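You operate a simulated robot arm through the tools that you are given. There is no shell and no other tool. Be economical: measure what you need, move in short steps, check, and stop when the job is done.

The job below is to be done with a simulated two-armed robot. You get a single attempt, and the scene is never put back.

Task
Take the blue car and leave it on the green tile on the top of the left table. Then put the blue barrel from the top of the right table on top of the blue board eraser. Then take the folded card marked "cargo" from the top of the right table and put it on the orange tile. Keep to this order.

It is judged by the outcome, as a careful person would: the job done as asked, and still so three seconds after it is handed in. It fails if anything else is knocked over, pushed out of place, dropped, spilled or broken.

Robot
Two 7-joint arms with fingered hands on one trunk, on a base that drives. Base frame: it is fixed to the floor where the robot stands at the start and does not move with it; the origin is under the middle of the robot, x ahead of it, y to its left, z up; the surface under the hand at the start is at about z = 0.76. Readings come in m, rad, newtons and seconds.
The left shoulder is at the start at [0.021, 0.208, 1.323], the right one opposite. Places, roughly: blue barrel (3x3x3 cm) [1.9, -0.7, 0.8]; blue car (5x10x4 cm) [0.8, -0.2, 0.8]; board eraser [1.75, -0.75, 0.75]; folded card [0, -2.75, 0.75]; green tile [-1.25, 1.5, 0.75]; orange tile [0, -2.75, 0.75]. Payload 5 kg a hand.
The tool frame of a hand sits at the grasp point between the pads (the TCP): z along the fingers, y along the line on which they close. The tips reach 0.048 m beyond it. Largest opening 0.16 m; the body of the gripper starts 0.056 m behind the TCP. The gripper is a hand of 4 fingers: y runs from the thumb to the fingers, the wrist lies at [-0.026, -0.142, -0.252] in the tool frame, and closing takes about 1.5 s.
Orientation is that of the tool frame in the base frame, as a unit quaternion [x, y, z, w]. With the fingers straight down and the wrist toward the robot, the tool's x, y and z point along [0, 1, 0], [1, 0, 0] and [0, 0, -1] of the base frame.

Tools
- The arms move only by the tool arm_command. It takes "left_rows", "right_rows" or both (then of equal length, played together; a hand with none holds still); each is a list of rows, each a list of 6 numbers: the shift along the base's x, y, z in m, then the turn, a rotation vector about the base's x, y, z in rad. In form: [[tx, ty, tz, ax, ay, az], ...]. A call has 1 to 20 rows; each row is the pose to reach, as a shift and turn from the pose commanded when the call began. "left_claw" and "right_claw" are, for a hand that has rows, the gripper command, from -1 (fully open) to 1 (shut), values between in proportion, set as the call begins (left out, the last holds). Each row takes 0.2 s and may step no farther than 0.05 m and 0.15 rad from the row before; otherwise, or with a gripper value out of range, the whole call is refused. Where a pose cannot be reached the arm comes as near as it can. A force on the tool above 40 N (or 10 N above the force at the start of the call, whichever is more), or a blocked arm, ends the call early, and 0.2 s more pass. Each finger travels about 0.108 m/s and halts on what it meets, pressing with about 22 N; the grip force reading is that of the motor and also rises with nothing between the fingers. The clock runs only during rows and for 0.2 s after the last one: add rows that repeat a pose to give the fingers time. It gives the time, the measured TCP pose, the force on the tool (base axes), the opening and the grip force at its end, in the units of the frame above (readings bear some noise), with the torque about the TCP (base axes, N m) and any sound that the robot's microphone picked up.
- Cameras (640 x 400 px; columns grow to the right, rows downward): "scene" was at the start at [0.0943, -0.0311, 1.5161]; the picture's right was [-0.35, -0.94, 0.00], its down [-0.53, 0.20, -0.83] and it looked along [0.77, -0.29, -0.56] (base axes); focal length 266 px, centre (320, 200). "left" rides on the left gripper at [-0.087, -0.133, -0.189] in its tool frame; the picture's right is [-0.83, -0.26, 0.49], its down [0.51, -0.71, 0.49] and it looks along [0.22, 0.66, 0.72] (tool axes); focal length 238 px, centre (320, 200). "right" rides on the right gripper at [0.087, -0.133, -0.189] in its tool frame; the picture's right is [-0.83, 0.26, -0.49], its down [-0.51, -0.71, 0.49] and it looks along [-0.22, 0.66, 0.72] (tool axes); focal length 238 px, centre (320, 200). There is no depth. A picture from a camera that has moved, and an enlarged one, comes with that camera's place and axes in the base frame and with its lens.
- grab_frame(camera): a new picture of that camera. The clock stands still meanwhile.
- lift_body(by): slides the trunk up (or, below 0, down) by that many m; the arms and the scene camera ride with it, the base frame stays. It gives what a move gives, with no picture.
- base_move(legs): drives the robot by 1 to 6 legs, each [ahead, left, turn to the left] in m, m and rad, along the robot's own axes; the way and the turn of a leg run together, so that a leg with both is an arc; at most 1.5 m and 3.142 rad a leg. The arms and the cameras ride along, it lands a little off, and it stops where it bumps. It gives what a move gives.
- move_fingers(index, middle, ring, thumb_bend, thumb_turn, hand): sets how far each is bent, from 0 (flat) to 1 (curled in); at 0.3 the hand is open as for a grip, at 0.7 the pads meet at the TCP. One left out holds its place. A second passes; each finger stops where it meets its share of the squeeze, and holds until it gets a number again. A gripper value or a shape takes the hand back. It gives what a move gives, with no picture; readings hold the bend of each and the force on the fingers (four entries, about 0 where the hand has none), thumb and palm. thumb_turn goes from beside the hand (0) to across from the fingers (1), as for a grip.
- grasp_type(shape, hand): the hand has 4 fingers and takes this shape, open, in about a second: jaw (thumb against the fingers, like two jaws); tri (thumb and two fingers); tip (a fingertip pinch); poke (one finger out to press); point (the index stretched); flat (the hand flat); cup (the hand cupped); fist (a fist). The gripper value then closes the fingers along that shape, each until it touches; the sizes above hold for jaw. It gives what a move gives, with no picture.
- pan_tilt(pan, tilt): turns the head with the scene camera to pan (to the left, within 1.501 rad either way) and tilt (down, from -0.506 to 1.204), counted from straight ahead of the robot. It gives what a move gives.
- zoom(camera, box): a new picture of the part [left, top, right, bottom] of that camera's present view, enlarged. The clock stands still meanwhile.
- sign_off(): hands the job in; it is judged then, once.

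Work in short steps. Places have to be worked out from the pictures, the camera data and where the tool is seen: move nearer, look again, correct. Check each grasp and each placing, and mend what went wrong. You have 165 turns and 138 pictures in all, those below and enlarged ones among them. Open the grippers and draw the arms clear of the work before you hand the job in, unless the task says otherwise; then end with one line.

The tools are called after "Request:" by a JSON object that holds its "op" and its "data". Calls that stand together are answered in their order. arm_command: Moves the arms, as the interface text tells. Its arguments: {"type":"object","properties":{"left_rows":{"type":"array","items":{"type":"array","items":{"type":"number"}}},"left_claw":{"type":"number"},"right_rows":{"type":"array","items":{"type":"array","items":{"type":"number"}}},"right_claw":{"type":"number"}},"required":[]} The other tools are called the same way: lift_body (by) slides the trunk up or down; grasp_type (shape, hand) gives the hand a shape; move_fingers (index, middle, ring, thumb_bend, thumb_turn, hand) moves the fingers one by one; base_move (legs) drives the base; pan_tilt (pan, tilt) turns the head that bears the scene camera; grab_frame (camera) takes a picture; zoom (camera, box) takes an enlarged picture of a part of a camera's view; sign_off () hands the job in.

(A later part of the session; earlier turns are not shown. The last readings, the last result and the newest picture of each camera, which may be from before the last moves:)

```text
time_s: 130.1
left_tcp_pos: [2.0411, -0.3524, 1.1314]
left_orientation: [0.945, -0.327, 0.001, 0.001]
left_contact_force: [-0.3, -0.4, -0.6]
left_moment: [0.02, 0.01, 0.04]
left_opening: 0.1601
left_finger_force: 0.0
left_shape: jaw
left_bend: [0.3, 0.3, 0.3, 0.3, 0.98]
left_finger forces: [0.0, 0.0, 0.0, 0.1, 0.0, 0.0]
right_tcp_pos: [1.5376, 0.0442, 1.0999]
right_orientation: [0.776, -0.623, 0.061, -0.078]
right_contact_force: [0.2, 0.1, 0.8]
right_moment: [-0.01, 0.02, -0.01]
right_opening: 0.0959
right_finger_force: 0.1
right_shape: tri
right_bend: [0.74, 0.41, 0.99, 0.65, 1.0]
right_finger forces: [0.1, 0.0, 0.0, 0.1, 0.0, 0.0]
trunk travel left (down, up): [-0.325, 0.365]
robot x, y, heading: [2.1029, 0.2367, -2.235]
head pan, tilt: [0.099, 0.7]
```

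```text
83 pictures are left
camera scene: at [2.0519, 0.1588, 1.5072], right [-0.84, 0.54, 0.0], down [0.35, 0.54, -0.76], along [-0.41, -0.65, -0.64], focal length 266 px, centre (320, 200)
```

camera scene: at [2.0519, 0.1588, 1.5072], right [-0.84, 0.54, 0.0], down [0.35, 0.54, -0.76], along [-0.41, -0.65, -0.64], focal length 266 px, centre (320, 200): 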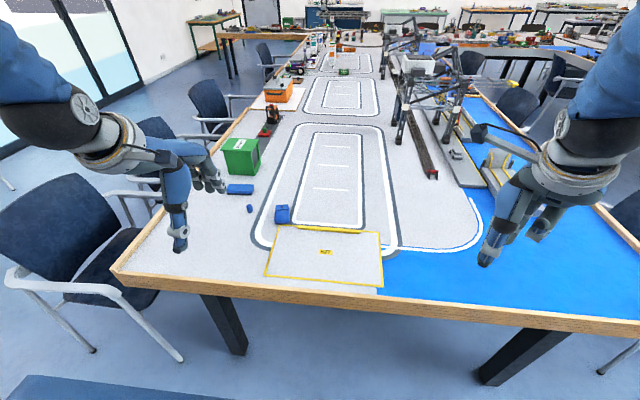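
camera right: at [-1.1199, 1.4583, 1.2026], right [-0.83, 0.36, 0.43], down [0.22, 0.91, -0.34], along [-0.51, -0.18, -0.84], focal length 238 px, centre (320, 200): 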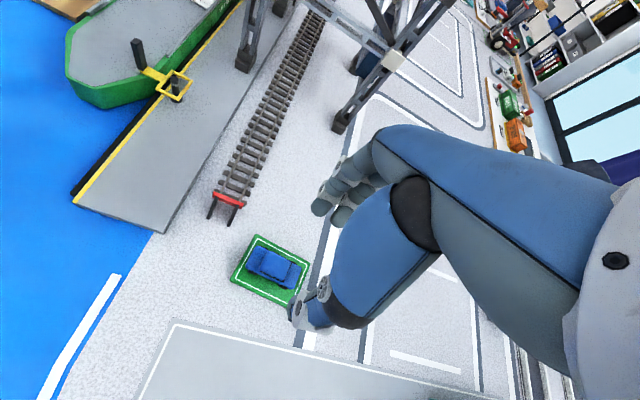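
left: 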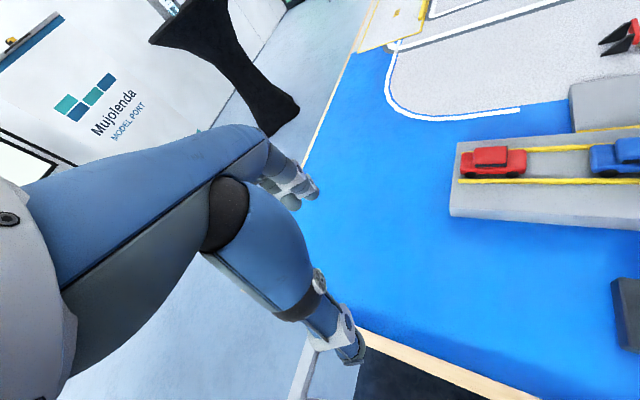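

The barrel and blue objects are visible near (250, 200). I zoom in on them.

Request:
{"op": "zoom", "data": {"camera": "scene", "box": [200, 130, 360, 230]}}

Request:
{"op": "grab_frame", "data": {"camera": "left"}}

```text
4.00 times, centred on (280, 180) of scene
camera zoom: at [2.0519, 0.1588, 1.5072], right [-0.84, 0.54, 0.0], down [0.35, 0.54, -0.76], along [-0.41, -0.65, -0.64], focal length 1063 px, centre (480, 280)
```

zoom: 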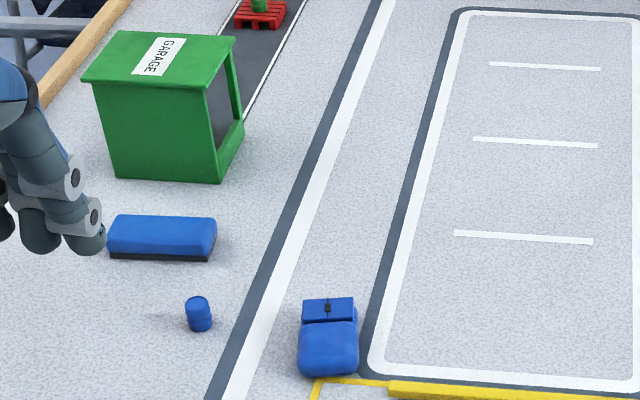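

```text
81 pictures are left
camera left: at [2.0559, -0.194, 1.3198], right [-0.49, 0.72, -0.49], down [0.84, 0.24, -0.49], along [-0.23, -0.65, -0.72], focal length 238 px, centre (320, 200)
```

left: 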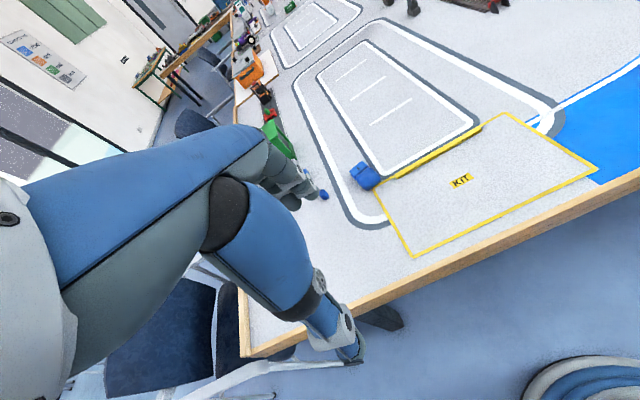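

The eraser (blue with black felt) is centred near (1.844, -0.836) and the barrel near (1.857, -0.697). I drive 0.2 m closer and try the left hand in the tip shape.

Request:
{"op": "base_move", "data": {"legs": [[0.19, 0.05, 0]]}}

Request:
{"op": "grasp_type", "data": {"shape": "tip", "hand": "left"}}

Request:
{"op": "arm_command", "data": {"left_rows": [[0, 0, 0, 0, 0, 0], [0, 0, 0, 0, 0, 0], [0, 0, 0, 0, 0, 0], [0, 0, 0, 0, 0, 0], [0, 0, 0, 0, 0, 0]], "left_claw": 0.2}}

Request:
{"op": "pan_tilt", "data": {"pan": 0.4, "tilt": 0.7}}

Request:
{"op": "grab_frame", "data": {"camera": "scene"}}

```text
time_s: 131.7
left_tcp_pos: [1.9597, -0.5367, 1.1297]
left_orientation: [0.945, -0.328, 0.001, -0.001]
left_contact_force: [0.1, -1.3, -0.6]
left_moment: [0.12, 0.0, 0.03]
left_opening: 0.1598
left_finger_force: 0.1
left_shape: jaw
left_bend: [0.3, 0.3, 0.3, 0.3, 0.98]
left_finger forces: [0.0, 0.1, 0.0, 0.1, 0.0, 0.0]
right_tcp_pos: [1.4554, -0.14, 1.1007]
right_orientation: [0.776, -0.622, 0.062, -0.079]
right_contact_force: [-0.8, -1.4, -0.3]
right_moment: [0.12, -0.02, -0.01]
right_opening: 0.0957
right_finger_force: 0.0
right_shape: tri
right_bend: [0.74, 0.41, 0.99, 0.65, 1.0]
right_finger forces: [0.0, 0.0, 0.0, 0.0, 0.0, 0.0]
trunk travel left (down, up): [-0.325, 0.365]
robot x, y, heading: [2.024, 0.0555, -2.238]
head pan, tilt: [0.099, 0.7]
```

```text
time_s: 132.6
left_tcp_pos: [1.9597, -0.5369, 1.1308]
left_orientation: [0.945, -0.328, 0.0, 0.0]
left_contact_force: [-0.1, 0.2, -0.4]
left_moment: [0.0, 0.0, -0.01]
left_opening: 0.1597
left_finger_force: 0.0
left_shape: tip
left_bend: [0.3, 0.98, 0.99, 0.3, 0.98]
left_finger forces: [0.0, 0.0, 0.0, 0.0, 0.0, 0.0]
right_tcp_pos: [1.4572, -0.1404, 1.1002]
right_orientation: [0.775, -0.623, 0.063, -0.078]
right_contact_force: [-0.2, 0.3, 0.4]
right_moment: [-0.01, -0.02, -0.01]
right_opening: 0.0957
right_finger_force: 0.1
right_shape: tri
right_bend: [0.74, 0.41, 0.99, 0.65, 1.0]
right_finger forces: [0.1, 0.0, 0.0, 0.0, 0.0, 0.0]
trunk travel left (down, up): [-0.325, 0.365]
robot x, y, heading: [2.0209, 0.0543, -2.239]
head pan, tilt: [0.099, 0.7]
```

```text
time_s: 133.8
left_tcp_pos: [1.9603, -0.5361, 1.1294]
left_orientation: [0.945, -0.328, 0.0, 0.0]
left_contact_force: [0.5, 0.1, -0.3]
left_moment: [0.01, 0.0, 0.01]
left_opening: 0.0652
left_finger_force: 0.1
left_shape: tip
left_bend: [0.73, 0.98, 0.99, 0.72, 1.0]
left_finger forces: [0.0, 0.0, 0.1, 0.0, 0.1, 0.0]
right_tcp_pos: [1.4562, -0.1399, 1.1007]
right_orientation: [0.776, -0.623, 0.062, -0.077]
right_contact_force: [0.0, 0.1, 0.1]
right_moment: [-0.01, -0.01, 0.01]
right_opening: 0.0959
right_finger_force: 0.0
right_shape: tri
right_bend: [0.74, 0.41, 0.99, 0.65, 1.0]
right_finger forces: [0.0, 0.0, 0.1, 0.0, 0.1, 0.0]
trunk travel left (down, up): [-0.325, 0.365]
robot x, y, heading: [2.0253, 0.0561, -2.239]
head pan, tilt: [0.099, 0.7]
```

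```text
time_s: 134.6
left_tcp_pos: [1.9591, -0.5362, 1.1304]
left_orientation: [0.944, -0.329, 0.0, 0.0]
left_contact_force: [1.2, -0.8, 0.1]
left_moment: [0.0, -0.01, 0.03]
left_opening: 0.0653
left_finger_force: 0.0
left_shape: tip
left_bend: [0.73, 0.98, 0.99, 0.72, 1.0]
left_finger forces: [0.0, 0.0, 0.1, 0.1, 0.0, 0.0]
right_tcp_pos: [1.4561, -0.1396, 1.0997]
right_orientation: [0.776, -0.623, 0.062, -0.078]
right_contact_force: [-0.6, -0.4, 0.3]
right_moment: [0.04, 0.02, 0.01]
right_opening: 0.0958
right_finger_force: 0.1
right_shape: tri
right_bend: [0.74, 0.41, 0.99, 0.65, 1.0]
right_finger forces: [0.0, 0.1, 0.1, 0.1, 0.0, 0.0]
trunk travel left (down, up): [-0.325, 0.365]
robot x, y, heading: [2.0243, 0.0543, -2.239]
head pan, tilt: [0.4, 0.7]
```

```text
80 pictures are left
camera scene: at [1.9937, -0.0354, 1.5071], right [-0.96, 0.27, 0.0], down [0.17, 0.62, -0.76], along [-0.2, -0.74, -0.64], focal length 266 px, centre (320, 200)
```

scene: 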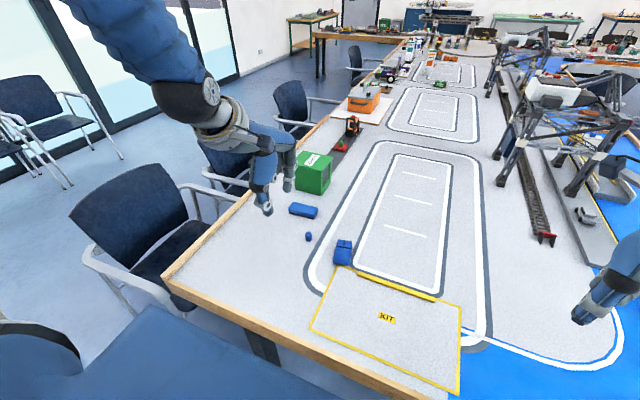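

I zoom on the left fingers to see how they meet, and take the hand's own view.

Request:
{"op": "zoom", "data": {"camera": "scene", "box": [230, 130, 350, 250]}}

Request:
{"op": "grab_frame", "data": {"camera": "left"}}

```text
3.33 times, centred on (290, 190) of scene
camera zoom: at [1.9937, -0.0354, 1.5071], right [-0.96, 0.27, 0.0], down [0.17, 0.62, -0.76], along [-0.2, -0.74, -0.64], focal length 886 px, centre (420, 233)
```

zoom: 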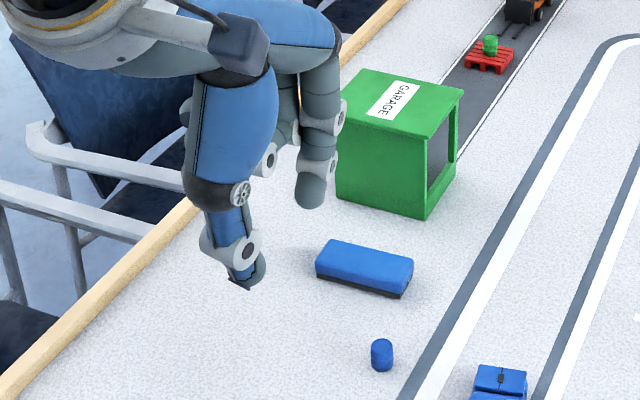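

```text
78 pictures are left
camera left: at [1.9745, -0.3779, 1.3198], right [-0.49, 0.72, -0.49], down [0.84, 0.24, -0.49], along [-0.23, -0.65, -0.72], focal length 238 px, centre (320, 200)
```

left: 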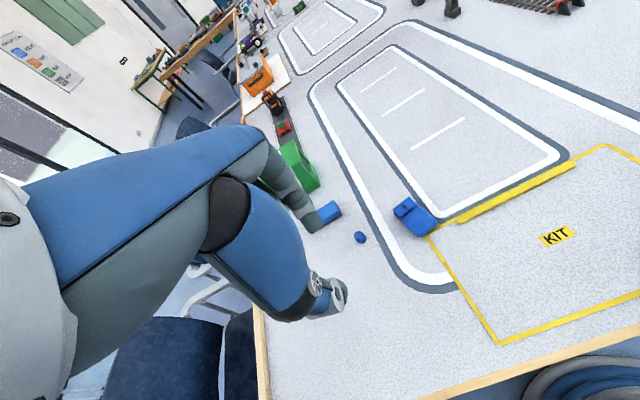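

The barrel is at about (1.860, -0.688). I move the left hand above it with the same 0.2 rad evening tilt, fingers open about 8 cm, and stop well above.

Request:
{"op": "arm_command", "data": {"left_rows": [[-0.02, -0.03, -0.02, 0.03, -0.024, 0], [-0.04, -0.06, -0.05, 0.06, -0.048, 0], [-0.06, -0.09, -0.08, 0.09, -0.072, 0], [-0.08, -0.12, -0.11, 0.12, -0.095, 0], [-0.095, -0.145, -0.14, 0.157, -0.123, 0], [-0.105, -0.16, -0.18, 0.157, -0.123, 0], [-0.105, -0.16, -0.215, 0.157, -0.123, 0], [-0.105, -0.16, -0.215, 0.157, -0.123, 0]], "left_claw": 0}}

Request:
{"op": "zoom", "data": {"camera": "scene", "box": [260, 180, 356, 240]}}

Request:
{"op": "zoom", "data": {"camera": "left", "box": [220, 160, 460, 340]}}

```text
time_s: 136.4
left_tcp_pos: [1.8552, -0.6954, 0.9142]
left_orientation: [0.94, -0.327, 0.033, -0.095]
left_contact_force: [0.0, 0.3, -0.2]
left_moment: [0.0, -0.02, -0.01]
left_opening: 0.0799
left_finger_force: 0.1
left_shape: tip
left_bend: [0.73, 0.98, 0.99, 0.69, 1.0]
left_finger forces: [0.0, 0.1, 0.0, 0.1, 0.0, 0.0]
right_tcp_pos: [1.4567, -0.1395, 1.1007]
right_orientation: [0.776, -0.622, 0.063, -0.077]
right_contact_force: [0.4, -0.1, 0.3]
right_moment: [-0.07, -0.02, -0.01]
right_opening: 0.0959
right_finger_force: 0.1
right_shape: tri
right_bend: [0.74, 0.41, 0.99, 0.65, 1.0]
right_finger forces: [0.0, 0.0, 0.1, 0.0, 0.0, 0.1]
trunk travel left (down, up): [-0.325, 0.365]
robot x, y, heading: [2.0197, 0.0538, -2.242]
head pan, tilt: [0.4, 0.7]
```

```text
6.67 times, centred on (308, 210) of scene
camera zoom: at [1.9937, -0.0349, 1.5072], right [-0.96, 0.27, 0.0], down [0.17, 0.62, -0.76], along [-0.2, -0.74, -0.64], focal length 1771 px, centre (400, 133)
```

zoom: 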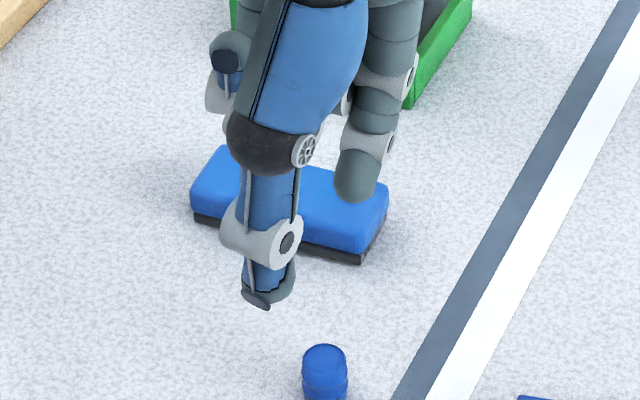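

```text
2.22 times, centred on (340, 250) of left
camera zoom: at [1.8444, -0.5686, 1.1268], right [-0.44, 0.79, -0.43], down [0.89, 0.31, -0.34], along [-0.14, -0.53, -0.84], focal length 530 px, centre (276, 89)
```

zoom: 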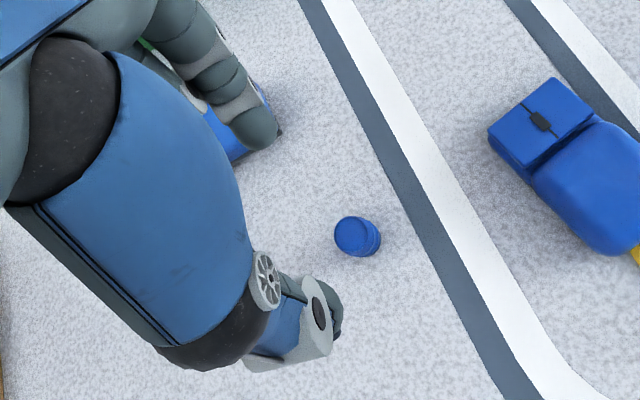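

The tips straddle the barrel's place to within about 1 cm. I go lower, to z ≈ 0.855, and check once more.

Request:
{"op": "arm_command", "data": {"left_rows": [[0, 0.002, -0.03, 0, 0, 0], [0, 0.002, -0.06, 0, 0, 0], [0, 0.002, -0.06, 0, 0, 0]]}}

Request:
{"op": "zoom", "data": {"camera": "scene", "box": [270, 200, 350, 250]}}

Request:
{"op": "zoom", "data": {"camera": "left", "box": [260, 190, 420, 320]}}

```text
time_s: 137.2
left_tcp_pos: [1.8543, -0.6951, 0.8543]
left_orientation: [0.94, -0.327, 0.033, -0.094]
left_contact_force: [0.4, -0.2, -0.4]
left_moment: [0.01, 0.0, 0.02]
left_opening: 0.0796
left_finger_force: 0.1
left_shape: tip
left_bend: [0.73, 0.98, 0.99, 0.69, 1.0]
left_finger forces: [0.0, 0.1, 0.0, 0.0, 0.0, 0.1]
right_tcp_pos: [1.4564, -0.1388, 1.101]
right_orientation: [0.776, -0.623, 0.062, -0.078]
right_contact_force: [0.7, 0.8, 0.2]
right_moment: [-0.09, 0.03, 0.03]
right_opening: 0.0957
right_finger_force: 0.1
right_shape: tri
right_bend: [0.74, 0.41, 0.99, 0.65, 1.0]
right_finger forces: [0.0, 0.0, 0.0, 0.1, 0.1, 0.1]
trunk travel left (down, up): [-0.325, 0.365]
robot x, y, heading: [2.0212, 0.0571, -2.242]
head pan, tilt: [0.4, 0.7]
```

```text
8.00 times, centred on (310, 225) of scene
camera zoom: at [1.9939, -0.0348, 1.5072], right [-0.96, 0.26, 0.0], down [0.17, 0.62, -0.77], along [-0.2, -0.74, -0.64], focal length 2126 px, centre (400, 0)
```

zoom: 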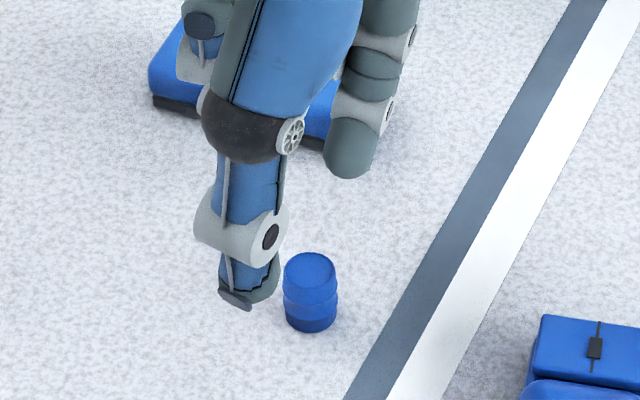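

```text
3.08 times, centred on (340, 255) of left
camera zoom: at [1.8445, -0.5685, 1.0668], right [-0.44, 0.79, -0.43], down [0.89, 0.31, -0.34], along [-0.14, -0.53, -0.84], focal length 733 px, centre (258, 31)
```

zoom: 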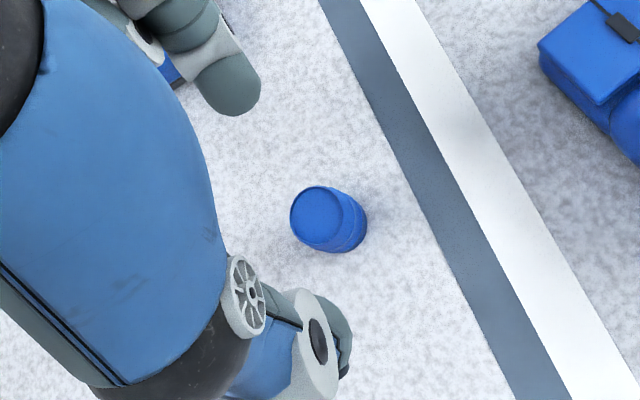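

The barrel lies about 6 mm to the hand's right. I correct and descend to the grasp height of about 0.817.

Request:
{"op": "arm_command", "data": {"left_rows": [[-0.004, 0.005, 0, 0, 0, 0], [-0.004, 0.005, -0.02, 0, 0, 0], [-0.004, 0.005, -0.037, 0, 0, 0], [-0.004, 0.005, -0.037, 0, 0, 0]]}}

Request:
{"op": "zoom", "data": {"camera": "scene", "box": [270, 200, 350, 250]}}

Request:
{"op": "zoom", "data": {"camera": "left", "box": [260, 190, 420, 320]}}

```text
time_s: 138.2
left_tcp_pos: [1.8508, -0.6888, 0.8204]
left_orientation: [0.94, -0.326, 0.033, -0.093]
left_contact_force: [-0.6, -1.9, 14.3]
left_moment: [-0.51, 0.41, 0.03]
left_opening: 0.0788
left_finger_force: 0.0
left_shape: tip
left_bend: [0.73, 0.98, 0.99, 0.69, 1.0]
left_finger forces: [14.1, 0.0, 0.0, 0.0, 0.0, 0.0]
right_tcp_pos: [1.4567, -0.1387, 1.1014]
right_orientation: [0.776, -0.623, 0.062, -0.077]
right_contact_force: [0.5, 0.2, 0.1]
right_moment: [0.02, -0.02, -0.02]
right_opening: 0.0955
right_finger_force: 0.0
right_shape: tri
right_bend: [0.74, 0.41, 0.99, 0.65, 1.0]
right_finger forces: [0.0, 0.0, 0.0, 0.0, 0.1, 0.0]
trunk travel left (down, up): [-0.325, 0.365]
robot x, y, heading: [2.0232, 0.0553, -2.234]
head pan, tilt: [0.4, 0.7]
```

```text
8.00 times, centred on (310, 225) of scene
camera zoom: at [1.994, -0.0349, 1.5074], right [-0.96, 0.26, 0.0], down [0.17, 0.62, -0.77], along [-0.2, -0.74, -0.64], focal length 2126 px, centre (400, 0)
```

zoom: 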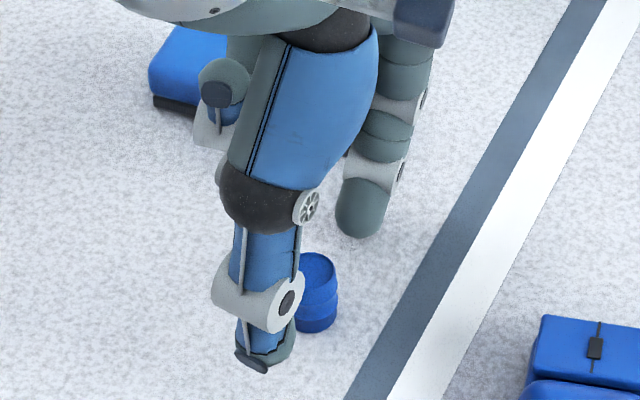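

```text
3.08 times, centred on (340, 255) of left
camera zoom: at [1.8407, -0.5624, 1.0314], right [-0.44, 0.79, -0.43], down [0.89, 0.31, -0.34], along [-0.14, -0.53, -0.84], focal length 733 px, centre (258, 31)
```

zoom: 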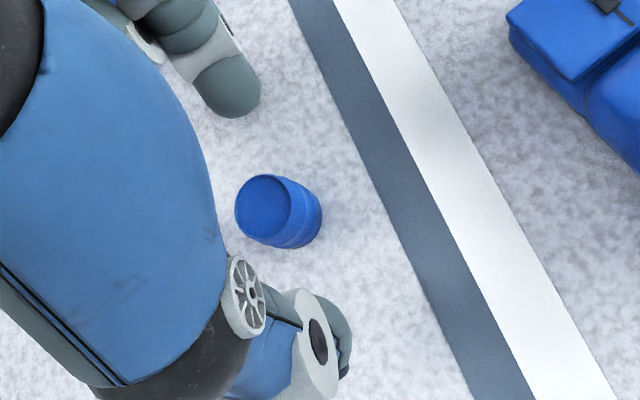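

The index tip touched the table (14 N) at this height. I rise 8 mm and close partly to see how the fingers come together.

Request:
{"op": "arm_command", "data": {"left_rows": [[0, 0, 0.01, 0, 0, 0], [0, 0, 0.01, 0, 0, 0], [0, 0, 0.01, 0, 0, 0], [0, 0, 0.01, 0, 0, 0]], "left_claw": 0.3}}

Request:
{"op": "zoom", "data": {"camera": "scene", "box": [270, 200, 350, 250]}}

Request:
{"op": "zoom", "data": {"camera": "left", "box": [260, 190, 420, 320]}}

```text
time_s: 139.2
left_tcp_pos: [1.851, -0.6894, 0.8271]
left_orientation: [0.94, -0.326, 0.033, -0.094]
left_contact_force: [-0.3, -0.1, -0.1]
left_moment: [0.01, 0.01, 0.0]
left_opening: 0.0574
left_finger_force: 0.2
left_shape: tip
left_bend: [0.73, 0.98, 0.99, 0.73, 1.0]
left_finger forces: [0.0, 0.0, 0.1, 0.0, 0.0, 0.0]
right_tcp_pos: [1.4569, -0.1409, 1.1012]
right_orientation: [0.776, -0.623, 0.063, -0.078]
right_contact_force: [-0.2, -0.2, -0.3]
right_moment: [0.02, -0.02, 0.0]
right_opening: 0.0958
right_finger_force: 0.1
right_shape: tri
right_bend: [0.74, 0.41, 0.99, 0.65, 1.0]
right_finger forces: [0.1, 0.0, 0.0, 0.0, 0.0, 0.0]
trunk travel left (down, up): [-0.325, 0.365]
robot x, y, heading: [2.0213, 0.0583, -2.238]
head pan, tilt: [0.4, 0.7]
```

```text
8.00 times, centred on (310, 225) of scene
camera zoom: at [1.9937, -0.0355, 1.5071], right [-0.96, 0.26, 0.0], down [0.17, 0.62, -0.76], along [-0.2, -0.74, -0.64], focal length 2126 px, centre (400, 0)
```

zoom: 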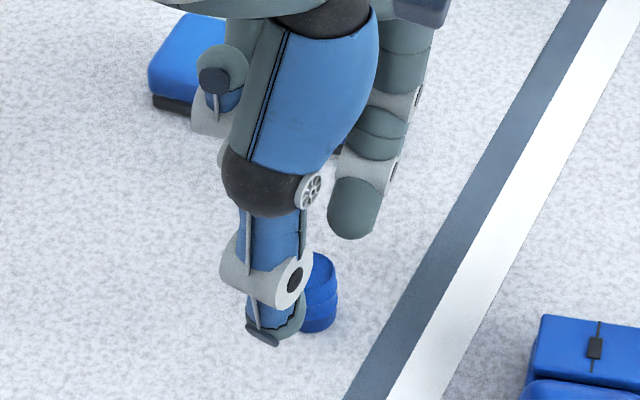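

```text
3.08 times, centred on (340, 255) of left
camera zoom: at [1.8407, -0.5622, 1.0402], right [-0.44, 0.79, -0.42], down [0.89, 0.31, -0.34], along [-0.14, -0.53, -0.84], focal length 733 px, centre (258, 31)
```

zoom: 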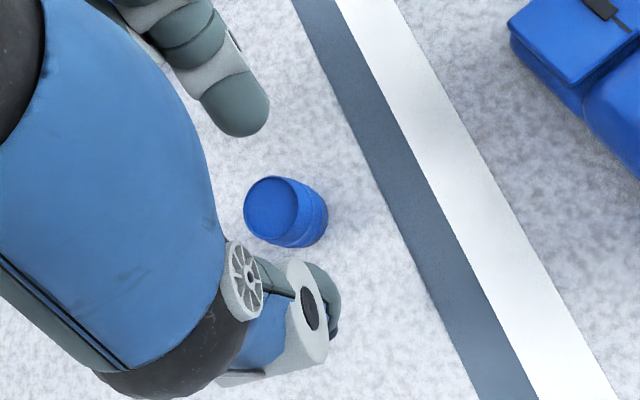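

The barrel is nearly centred between thumb and index. I close further.

Request:
{"op": "arm_command", "data": {"left_rows": [[0, 0, 0, 0, 0, 0], [0, 0, 0, 0, 0, 0], [0, 0, 0, 0, 0, 0], [0, 0, 0, 0, 0, 0], [0, 0, 0, 0, 0, 0]], "left_claw": 1}}

Request:
{"op": "zoom", "data": {"camera": "scene", "box": [270, 200, 350, 250]}}

Request:
{"op": "zoom", "data": {"camera": "left", "box": [260, 190, 420, 320]}}

```text
time_s: 140.4
left_tcp_pos: [1.8495, -0.6885, 0.8308]
left_orientation: [0.94, -0.327, 0.032, -0.093]
left_contact_force: [-2.6, -0.3, 20.4]
left_moment: [0.24, -0.14, 0.0]
left_opening: 0.0143
left_finger_force: 22.2
left_shape: tip
left_bend: [0.71, 1.0, 1.0, 0.75, 1.0]
left_finger forces: [16.3, 0.1, 0.0, 0.0, 22.5, 0.0]
right_tcp_pos: [1.4567, -0.1379, 1.1001]
right_orientation: [0.775, -0.624, 0.062, -0.076]
right_contact_force: [0.2, -0.4, 0.0]
right_moment: [-0.03, 0.01, 0.03]
right_opening: 0.0957
right_finger_force: 0.1
right_shape: tri
right_bend: [0.74, 0.41, 0.99, 0.65, 1.0]
right_finger forces: [0.0, 0.0, 0.1, 0.0, 0.1, 0.0]
trunk travel left (down, up): [-0.325, 0.365]
robot x, y, heading: [2.0239, 0.056, -2.239]
head pan, tilt: [0.4, 0.7]
```

```text
8.00 times, centred on (310, 225) of scene
camera zoom: at [1.9938, -0.0341, 1.5074], right [-0.96, 0.27, 0.0], down [0.17, 0.62, -0.77], along [-0.2, -0.74, -0.64], focal length 2126 px, centre (400, 0)
```

zoom: 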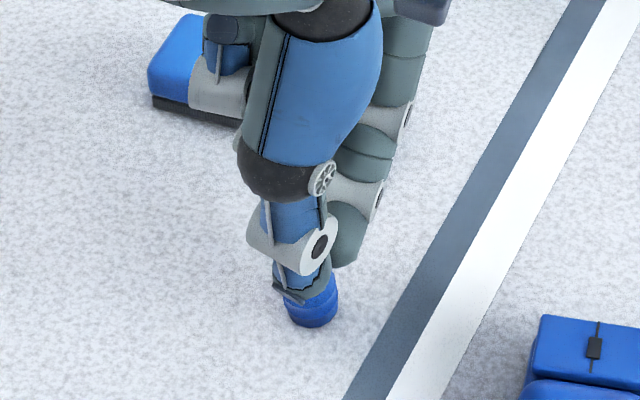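

```text
3.08 times, centred on (340, 255) of left
camera zoom: at [1.8401, -0.5617, 1.0417], right [-0.44, 0.79, -0.43], down [0.89, 0.31, -0.34], along [-0.14, -0.53, -0.84], focal length 733 px, centre (258, 31)
```

zoom: 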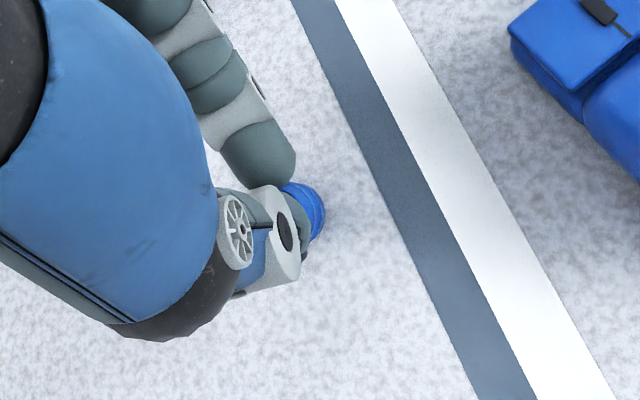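

The barrel is gripped (16 N and 22 N). I lift slowly and check it.

Request:
{"op": "arm_command", "data": {"left_rows": [[0, 0, 0.008, 0, 0, 0], [0, 0, 0.02, 0, 0, 0], [0, 0, 0.04, 0, 0, 0], [0, 0, 0.06, 0, 0, 0], [0, 0, 0.08, 0, 0, 0], [0, 0, 0.08, 0, 0, 0]]}}

Request:
{"op": "zoom", "data": {"camera": "scene", "box": [262, 180, 342, 230]}}

Request:
{"op": "zoom", "data": {"camera": "left", "box": [260, 190, 420, 320]}}

```text
time_s: 141.8
left_tcp_pos: [1.8509, -0.6889, 0.9087]
left_orientation: [0.94, -0.326, 0.034, -0.095]
left_contact_force: [-0.6, -0.1, -0.4]
left_moment: [0.04, 0.0, -0.03]
left_opening: 0.0138
left_finger_force: 21.9
left_shape: tip
left_bend: [0.71, 1.0, 1.0, 0.74, 1.0]
left_finger forces: [13.6, 0.0, 0.0, 0.1, 17.1, 0.0]
right_tcp_pos: [1.4552, -0.139, 1.0996]
right_orientation: [0.776, -0.623, 0.063, -0.079]
right_contact_force: [-1.2, -1.3, -0.4]
right_moment: [0.0, -0.02, 0.0]
right_opening: 0.0959
right_finger_force: 0.1
right_shape: tri
right_bend: [0.74, 0.41, 0.99, 0.65, 1.0]
right_finger forces: [0.1, 0.0, 0.1, 0.0, 0.0, 0.0]
trunk travel left (down, up): [-0.325, 0.365]
robot x, y, heading: [2.0193, 0.0534, -2.241]
head pan, tilt: [0.4, 0.7]
```

```text
8.00 times, centred on (302, 205) of scene
camera zoom: at [1.9935, -0.0361, 1.507], right [-0.96, 0.26, 0.0], down [0.17, 0.62, -0.76], along [-0.2, -0.74, -0.64], focal length 2126 px, centre (464, 160)
```

zoom: 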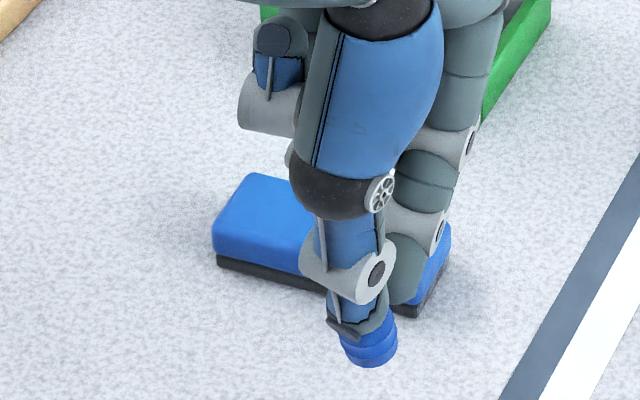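

```text
3.08 times, centred on (340, 255) of left
camera zoom: at [1.8408, -0.5627, 1.1203], right [-0.44, 0.79, -0.42], down [0.89, 0.31, -0.34], along [-0.14, -0.53, -0.84], focal length 733 px, centre (258, 31)
```

zoom: 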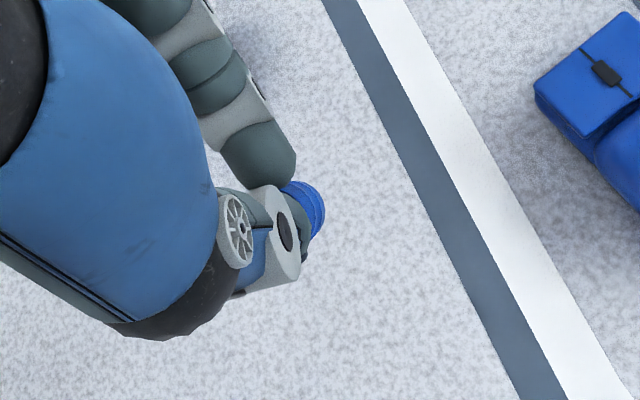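

The barrel is held upright. The eraser's centre is about (1.847, -0.838) with its top near 0.786, so I move the barrel over it, still about 4 cm above.

Request:
{"op": "arm_command", "data": {"left_rows": [[0, 0, 0.015, 0, 0, 0], [-0.003, -0.03, 0.015, 0, 0, 0], [-0.005, -0.06, 0.015, 0, 0, 0], [-0.008, -0.09, 0.015, 0, 0, 0], [-0.01, -0.12, 0.01, 0, 0, 0], [-0.013, -0.146, 0, 0, 0, 0], [-0.013, -0.146, -0.02, 0, 0, 0], [-0.013, -0.146, -0.02, 0, 0, 0]]}}

Request:
{"op": "zoom", "data": {"camera": "scene", "box": [262, 170, 342, 220]}}

Request:
{"op": "zoom", "data": {"camera": "left", "box": [220, 160, 420, 320]}}

```text
time_s: 143.6
left_tcp_pos: [1.8387, -0.8352, 0.8882]
left_orientation: [0.94, -0.327, 0.033, -0.094]
left_contact_force: [-0.2, 0.5, -0.1]
left_moment: [-0.06, -0.03, -0.01]
left_opening: 0.0137
left_finger_force: 22.0
left_shape: tip
left_bend: [0.71, 1.0, 1.0, 0.74, 1.0]
left_finger forces: [13.6, 0.0, 0.0, 0.0, 16.5, 0.1]
right_tcp_pos: [1.4555, -0.1386, 1.1014]
right_orientation: [0.776, -0.622, 0.062, -0.078]
right_contact_force: [0.1, -0.4, -0.1]
right_moment: [-0.05, 0.0, -0.01]
right_opening: 0.0959
right_finger_force: 0.0
right_shape: tri
right_bend: [0.74, 0.41, 0.99, 0.65, 1.0]
right_finger forces: [0.0, 0.0, 0.0, 0.0, 0.1, 0.1]
trunk travel left (down, up): [-0.325, 0.365]
robot x, y, heading: [2.0191, 0.0544, -2.239]
head pan, tilt: [0.4, 0.7]
```

```text
8.00 times, centred on (302, 195) of scene
camera zoom: at [1.9938, -0.0351, 1.5072], right [-0.96, 0.26, 0.0], down [0.17, 0.62, -0.76], along [-0.2, -0.74, -0.64], focal length 2126 px, centre (464, 240)
```

zoom: 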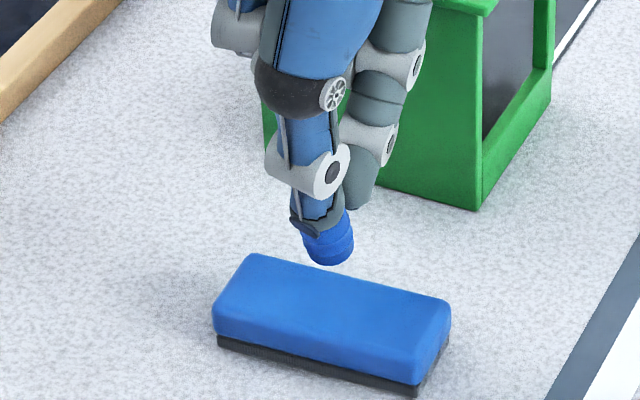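

```text
2.50 times, centred on (320, 240) of left
camera zoom: at [1.8275, -0.7081, 1.1007], right [-0.44, 0.79, -0.43], down [0.89, 0.31, -0.34], along [-0.14, -0.53, -0.84], focal length 596 px, centre (320, 100)
```

zoom: 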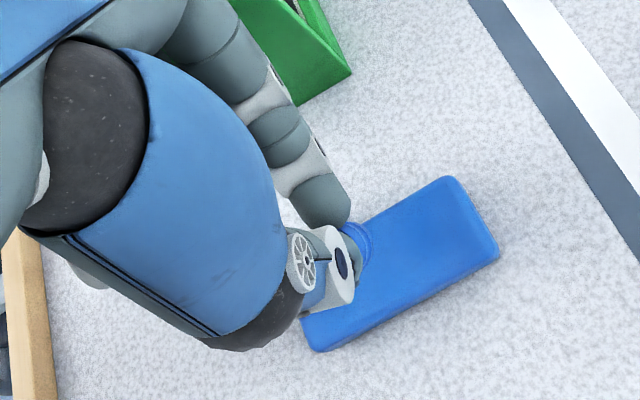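

The barrel's base is right above the eraser's centre, but the barrel may be tilted a little. I zoom closer to judge.

Request:
{"op": "zoom", "data": {"camera": "scene", "box": [286, 185, 318, 207]}}

Request:
{"op": "zoom", "data": {"camera": "left", "box": [300, 220, 364, 260]}}

```text
16.00 times, centred on (302, 196) of scene
camera zoom: at [1.9938, -0.0351, 1.5072], right [-0.96, 0.26, 0.0], down [0.17, 0.62, -0.76], along [-0.2, -0.74, -0.64], focal length 4251 px, centre (608, 264)
```

zoom: 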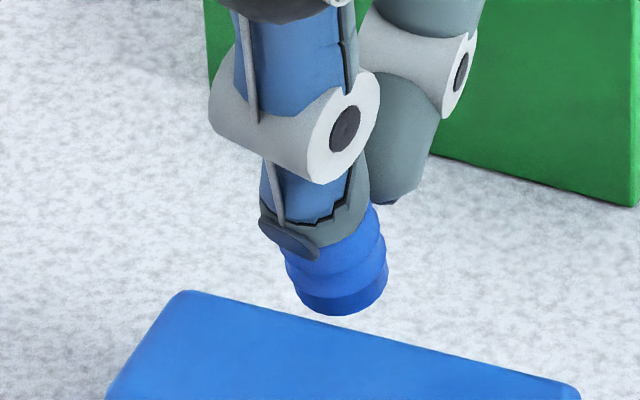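

```text
10.00 times, centred on (332, 240) of left
camera zoom: at [1.8275, -0.7081, 1.1007], right [-0.44, 0.79, -0.43], down [0.89, 0.31, -0.34], along [-0.14, -0.53, -0.84], focal length 2384 px, centre (200, -200)
```

zoom: 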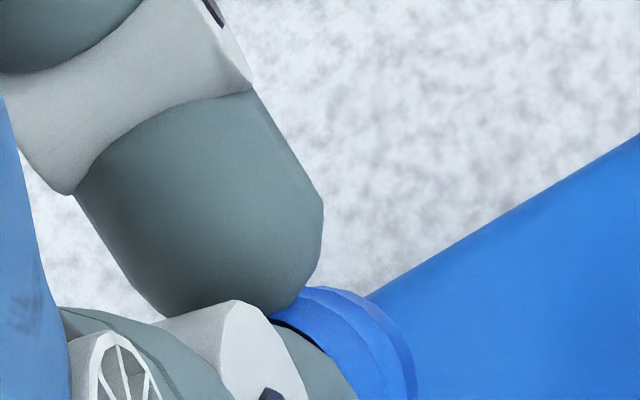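

The barrel leans about 8–10° sideways. I roll the hand 0.14 rad to bring it upright, keeping the base over the eraser's centre.

Request:
{"op": "arm_command", "data": {"left_rows": [[-0.004, 0.003, 0, -0.043, -0.055, 0], [-0.008, 0.006, 0, -0.086, -0.11, 0], [-0.008, 0.006, 0, -0.086, -0.11, 0]]}}

Request:
{"op": "zoom", "data": {"camera": "scene", "box": [282, 180, 330, 210]}}

```text
time_s: 144.4
left_tcp_pos: [1.8305, -0.8298, 0.8884]
left_orientation: [0.94, -0.319, 0.098, -0.072]
left_contact_force: [0.9, -0.3, 0.4]
left_moment: [0.03, 0.04, 0.0]
left_opening: 0.0133
left_finger_force: 22.1
left_shape: tip
left_bend: [0.71, 1.0, 1.0, 0.74, 1.0]
left_finger forces: [13.6, 0.0, 0.0, 0.0, 16.5, 0.0]
right_tcp_pos: [1.4572, -0.1408, 1.1004]
right_orientation: [0.776, -0.623, 0.062, -0.077]
right_contact_force: [-0.6, -0.5, 0.0]
right_moment: [0.06, 0.0, -0.01]
right_opening: 0.0956
right_finger_force: 0.1
right_shape: tri
right_bend: [0.74, 0.41, 0.99, 0.65, 1.0]
right_finger forces: [0.1, 0.0, 0.0, 0.0, 0.0, 0.0]
trunk travel left (down, up): [-0.325, 0.365]
robot x, y, heading: [2.0192, 0.0552, -2.234]
head pan, tilt: [0.4, 0.7]
```

```text
13.33 times, centred on (306, 195) of scene
camera zoom: at [1.9946, -0.0361, 1.5071], right [-0.96, 0.26, 0.0], down [0.17, 0.62, -0.76], along [-0.2, -0.74, -0.64], focal length 3543 px, centre (507, 267)
```

zoom: 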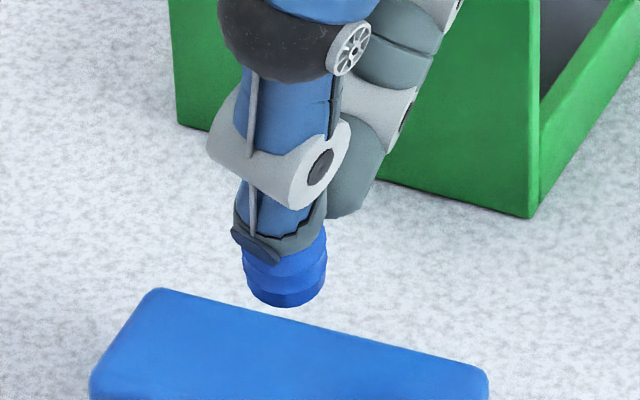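

Now it looks upright and its base is at (1.847, -0.836). I lower toward the eraser.

Request:
{"op": "arm_command", "data": {"left_rows": [[0, 0, -0.01, 0, 0, 0], [0, 0, -0.02, 0, 0, 0], [0, 0, -0.025, 0, 0, 0], [0, 0, -0.025, 0, 0, 0]]}}

Request:
{"op": "zoom", "data": {"camera": "scene", "box": [282, 185, 330, 215]}}

```text
time_s: 145.4
left_tcp_pos: [1.8285, -0.8302, 0.8644]
left_orientation: [0.94, -0.319, 0.098, -0.072]
left_contact_force: [0.0, -0.1, 0.7]
left_moment: [0.04, 0.01, 0.02]
left_opening: 0.0135
left_finger_force: 22.3
left_shape: tip
left_bend: [0.71, 1.0, 1.0, 0.74, 1.0]
left_finger forces: [13.6, 0.1, 0.0, 0.1, 16.7, 0.0]
right_tcp_pos: [1.4564, -0.1401, 1.1005]
right_orientation: [0.776, -0.622, 0.062, -0.079]
right_contact_force: [-0.9, -0.9, 0.2]
right_moment: [0.02, 0.02, 0.03]
right_opening: 0.0958
right_finger_force: 0.2
right_shape: tri
right_bend: [0.74, 0.41, 0.99, 0.65, 1.0]
right_finger forces: [0.0, 0.1, 0.0, 0.0, 0.1, 0.0]
trunk travel left (down, up): [-0.325, 0.365]
robot x, y, heading: [2.0247, 0.0566, -2.238]
head pan, tilt: [0.4, 0.7]
```

```text
13.33 times, centred on (306, 200) of scene
camera zoom: at [1.9937, -0.0355, 1.5071], right [-0.96, 0.26, 0.0], down [0.17, 0.62, -0.76], along [-0.2, -0.74, -0.64], focal length 3543 px, centre (507, 200)
```

zoom: 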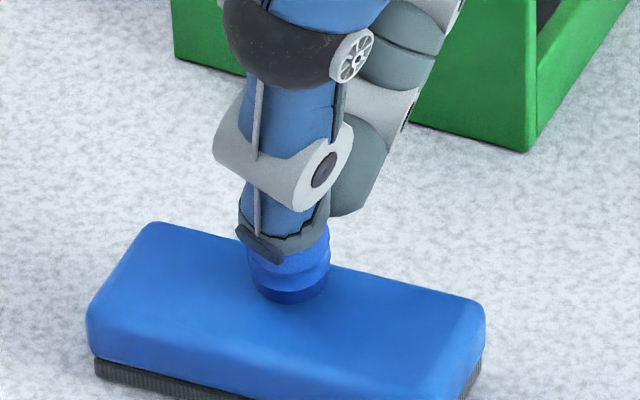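

It is nearly touching. I lower in 2 mm steps until the force rises.

Request:
{"op": "arm_command", "data": {"left_rows": [[0, 0, -0.002, 0, 0, 0], [0, 0, -0.004, 0, 0, 0], [0, 0, -0.004, 0, 0, 0]]}}

Request:
{"op": "zoom", "data": {"camera": "scene", "box": [282, 185, 330, 215]}}

```text
time_s: 146.2
left_tcp_pos: [1.8281, -0.8299, 0.8605]
left_orientation: [0.94, -0.319, 0.098, -0.071]
left_contact_force: [0.8, 0.6, 8.8]
left_moment: [0.11, -0.17, 0.0]
left_opening: 0.0138
left_finger_force: 22.2
left_shape: tip
left_bend: [0.71, 1.0, 1.0, 0.74, 1.0]
left_finger forces: [13.5, 0.0, 0.0, 0.1, 17.9, 0.0]
right_tcp_pos: [1.4565, -0.1396, 1.1005]
right_orientation: [0.776, -0.623, 0.063, -0.077]
right_contact_force: [0.1, 0.4, 0.3]
right_moment: [-0.02, 0.01, 0.03]
right_opening: 0.0956
right_finger_force: 0.0
right_shape: tri
right_bend: [0.74, 0.41, 0.99, 0.65, 1.0]
right_finger forces: [0.1, 0.0, 0.0, 0.0, 0.0, 0.0]
trunk travel left (down, up): [-0.325, 0.365]
robot x, y, heading: [2.0217, 0.0595, -2.238]
head pan, tilt: [0.4, 0.7]
```

```text
13.33 times, centred on (306, 200) of scene
camera zoom: at [1.9939, -0.0348, 1.5073], right [-0.96, 0.26, 0.0], down [0.17, 0.62, -0.77], along [-0.2, -0.74, -0.64], focal length 3543 px, centre (507, 200)
```

zoom: 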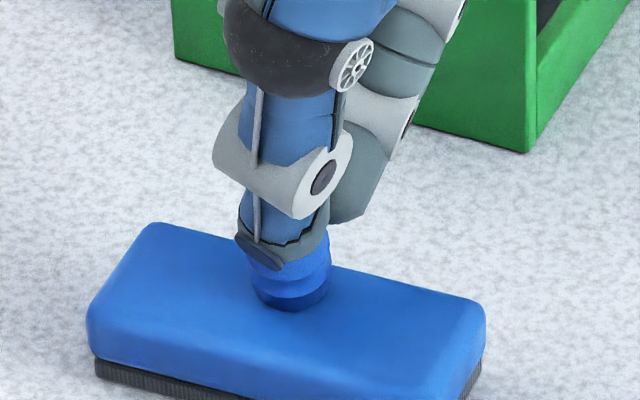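

The barrel rests on the eraser (9 N). I release it in small opening steps.

Request:
{"op": "arm_command", "data": {"left_rows": [[0, 0, 0.001, 0, 0, 0], [0, 0, 0.001, 0, 0, 0], [0, 0, 0.001, 0, 0, 0]], "left_claw": 0.76}}

Request:
{"op": "zoom", "data": {"camera": "scene", "box": [282, 185, 330, 215]}}

```text
time_s: 147.0
left_tcp_pos: [1.8294, -0.8292, 0.8604]
left_orientation: [0.94, -0.319, 0.098, -0.072]
left_contact_force: [0.1, 0.5, 2.9]
left_moment: [0.04, -0.05, 0.0]
left_opening: 0.0195
left_finger_force: 0.1
left_shape: tip
left_bend: [0.71, 0.98, 0.99, 0.73, 1.0]
left_finger forces: [0.0, 0.0, 0.0, 0.0, 3.1, 0.0]
right_tcp_pos: [1.4569, -0.1401, 1.1011]
right_orientation: [0.776, -0.623, 0.062, -0.077]
right_contact_force: [0.2, -0.6, 0.7]
right_moment: [-0.01, 0.02, 0.0]
right_opening: 0.0959
right_finger_force: 0.1
right_shape: tri
right_bend: [0.74, 0.41, 0.99, 0.65, 1.0]
right_finger forces: [0.0, 0.1, 0.0, 0.0, 0.0, 0.1]
trunk travel left (down, up): [-0.325, 0.365]
robot x, y, heading: [2.02, 0.0521, -2.239]
head pan, tilt: [0.4, 0.7]
```

```text
13.33 times, centred on (306, 200) of scene
camera zoom: at [1.9937, -0.0353, 1.5071], right [-0.96, 0.26, 0.0], down [0.17, 0.62, -0.76], along [-0.2, -0.74, -0.64], focal length 3543 px, centre (507, 200)
```

zoom: 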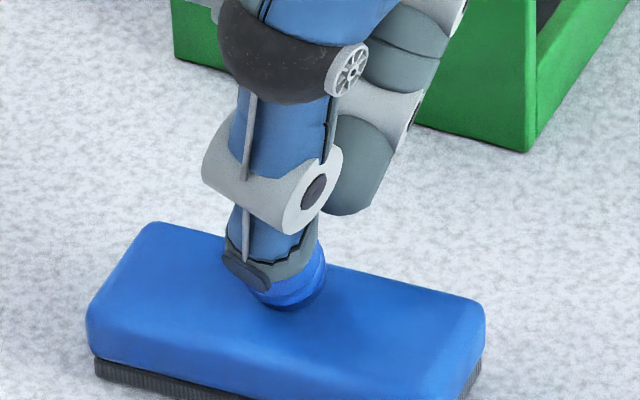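

The thumb still presses on the barrel's rim with 3 N. I raise the hand a few mm before opening more.

Request:
{"op": "arm_command", "data": {"left_rows": [[0, 0, 0.002, 0, 0, 0], [0, 0, 0.005, 0, 0, 0], [0, 0, 0.008, 0, 0, 0]]}}

Request:
{"op": "zoom", "data": {"camera": "scene", "box": [282, 185, 330, 215]}}

```text
time_s: 147.8
left_tcp_pos: [1.83, -0.8285, 0.8681]
left_orientation: [0.94, -0.319, 0.098, -0.071]
left_contact_force: [-0.1, -0.6, 0.2]
left_moment: [-0.01, 0.03, -0.02]
left_opening: 0.0191
left_finger_force: 0.0
left_shape: tip
left_bend: [0.71, 0.98, 0.99, 0.73, 1.0]
left_finger forces: [0.1, 0.0, 0.0, 0.0, 0.0, 0.1]
right_tcp_pos: [1.456, -0.1391, 1.1007]
right_orientation: [0.776, -0.623, 0.062, -0.079]
right_contact_force: [0.6, -0.5, -0.2]
right_moment: [0.02, 0.01, 0.0]
right_opening: 0.0959
right_finger_force: 0.0
right_shape: tri
right_bend: [0.74, 0.41, 0.99, 0.65, 1.0]
right_finger forces: [0.0, 0.0, 0.0, 0.0, 0.0, 0.0]
trunk travel left (down, up): [-0.325, 0.365]
robot x, y, heading: [2.0251, 0.0553, -2.24]
head pan, tilt: [0.4, 0.7]
```

```text
13.33 times, centred on (306, 200) of scene
camera zoom: at [1.9936, -0.0355, 1.5071], right [-0.96, 0.26, 0.0], down [0.17, 0.62, -0.76], along [-0.2, -0.74, -0.64], focal length 3543 px, centre (507, 200)
```

zoom: 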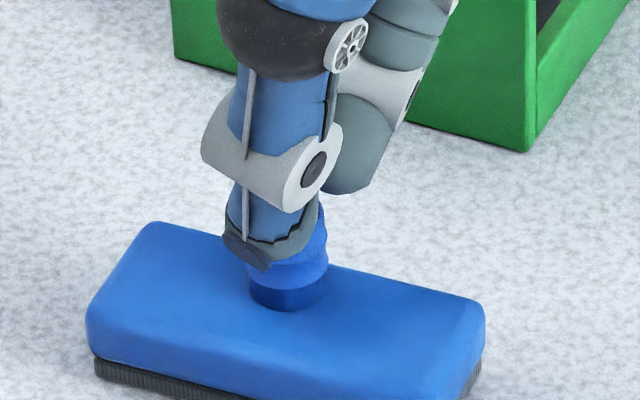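

The fingers are free now and the barrel stands upright. I open further while rising, then check.

Request:
{"op": "arm_command", "data": {"left_rows": [[0, 0, 0.002, 0, 0, 0], [0, 0, 0.004, 0, 0, 0], [0, 0, 0.01, 0, 0, 0], [0, 0, 0.02, 0, 0, 0], [0, 0, 0.04, 0, 0, 0], [0, 0, 0.07, 0, 0, 0], [0, 0, 0.1, 0, 0, 0], [0, 0, 0.1, 0, 0, 0]], "left_claw": 0.2}}

Request:
{"op": "zoom", "data": {"camera": "scene", "box": [270, 170, 350, 220]}}

```text
time_s: 149.6
left_tcp_pos: [1.8299, -0.8301, 0.9679]
left_orientation: [0.94, -0.319, 0.098, -0.072]
left_contact_force: [0.0, -0.6, -0.2]
left_moment: [0.02, 0.0, 0.01]
left_opening: 0.0638
left_finger_force: 0.0
left_shape: tip
left_bend: [0.73, 0.98, 0.99, 0.72, 1.0]
left_finger forces: [0.0, 0.0, 0.0, 0.0, 0.0, 0.1]
right_tcp_pos: [1.456, -0.1402, 1.0999]
right_orientation: [0.776, -0.622, 0.061, -0.079]
right_contact_force: [1.0, -1.1, 0.7]
right_moment: [0.09, -0.03, 0.01]
right_opening: 0.0958
right_finger_force: 0.0
right_shape: tri
right_bend: [0.74, 0.41, 0.99, 0.65, 1.0]
right_finger forces: [0.0, 0.0, 0.0, 0.1, 0.0, 0.0]
trunk travel left (down, up): [-0.325, 0.365]
robot x, y, heading: [2.0205, 0.0541, -2.235]
head pan, tilt: [0.4, 0.7]
```

```text
8.00 times, centred on (310, 195) of scene
camera zoom: at [1.9936, -0.0364, 1.507], right [-0.96, 0.26, 0.0], down [0.17, 0.62, -0.76], along [-0.2, -0.74, -0.64], focal length 2126 px, centre (400, 240)
```

zoom: 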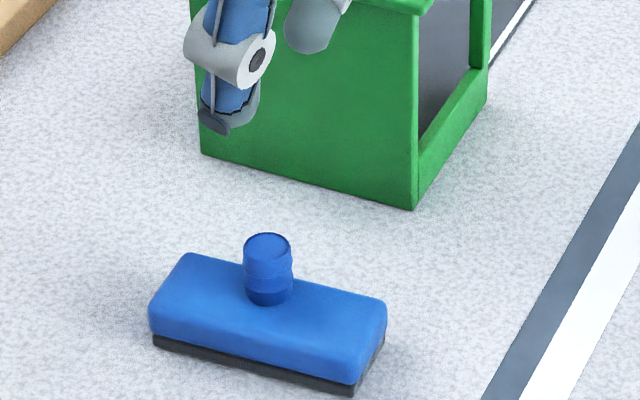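

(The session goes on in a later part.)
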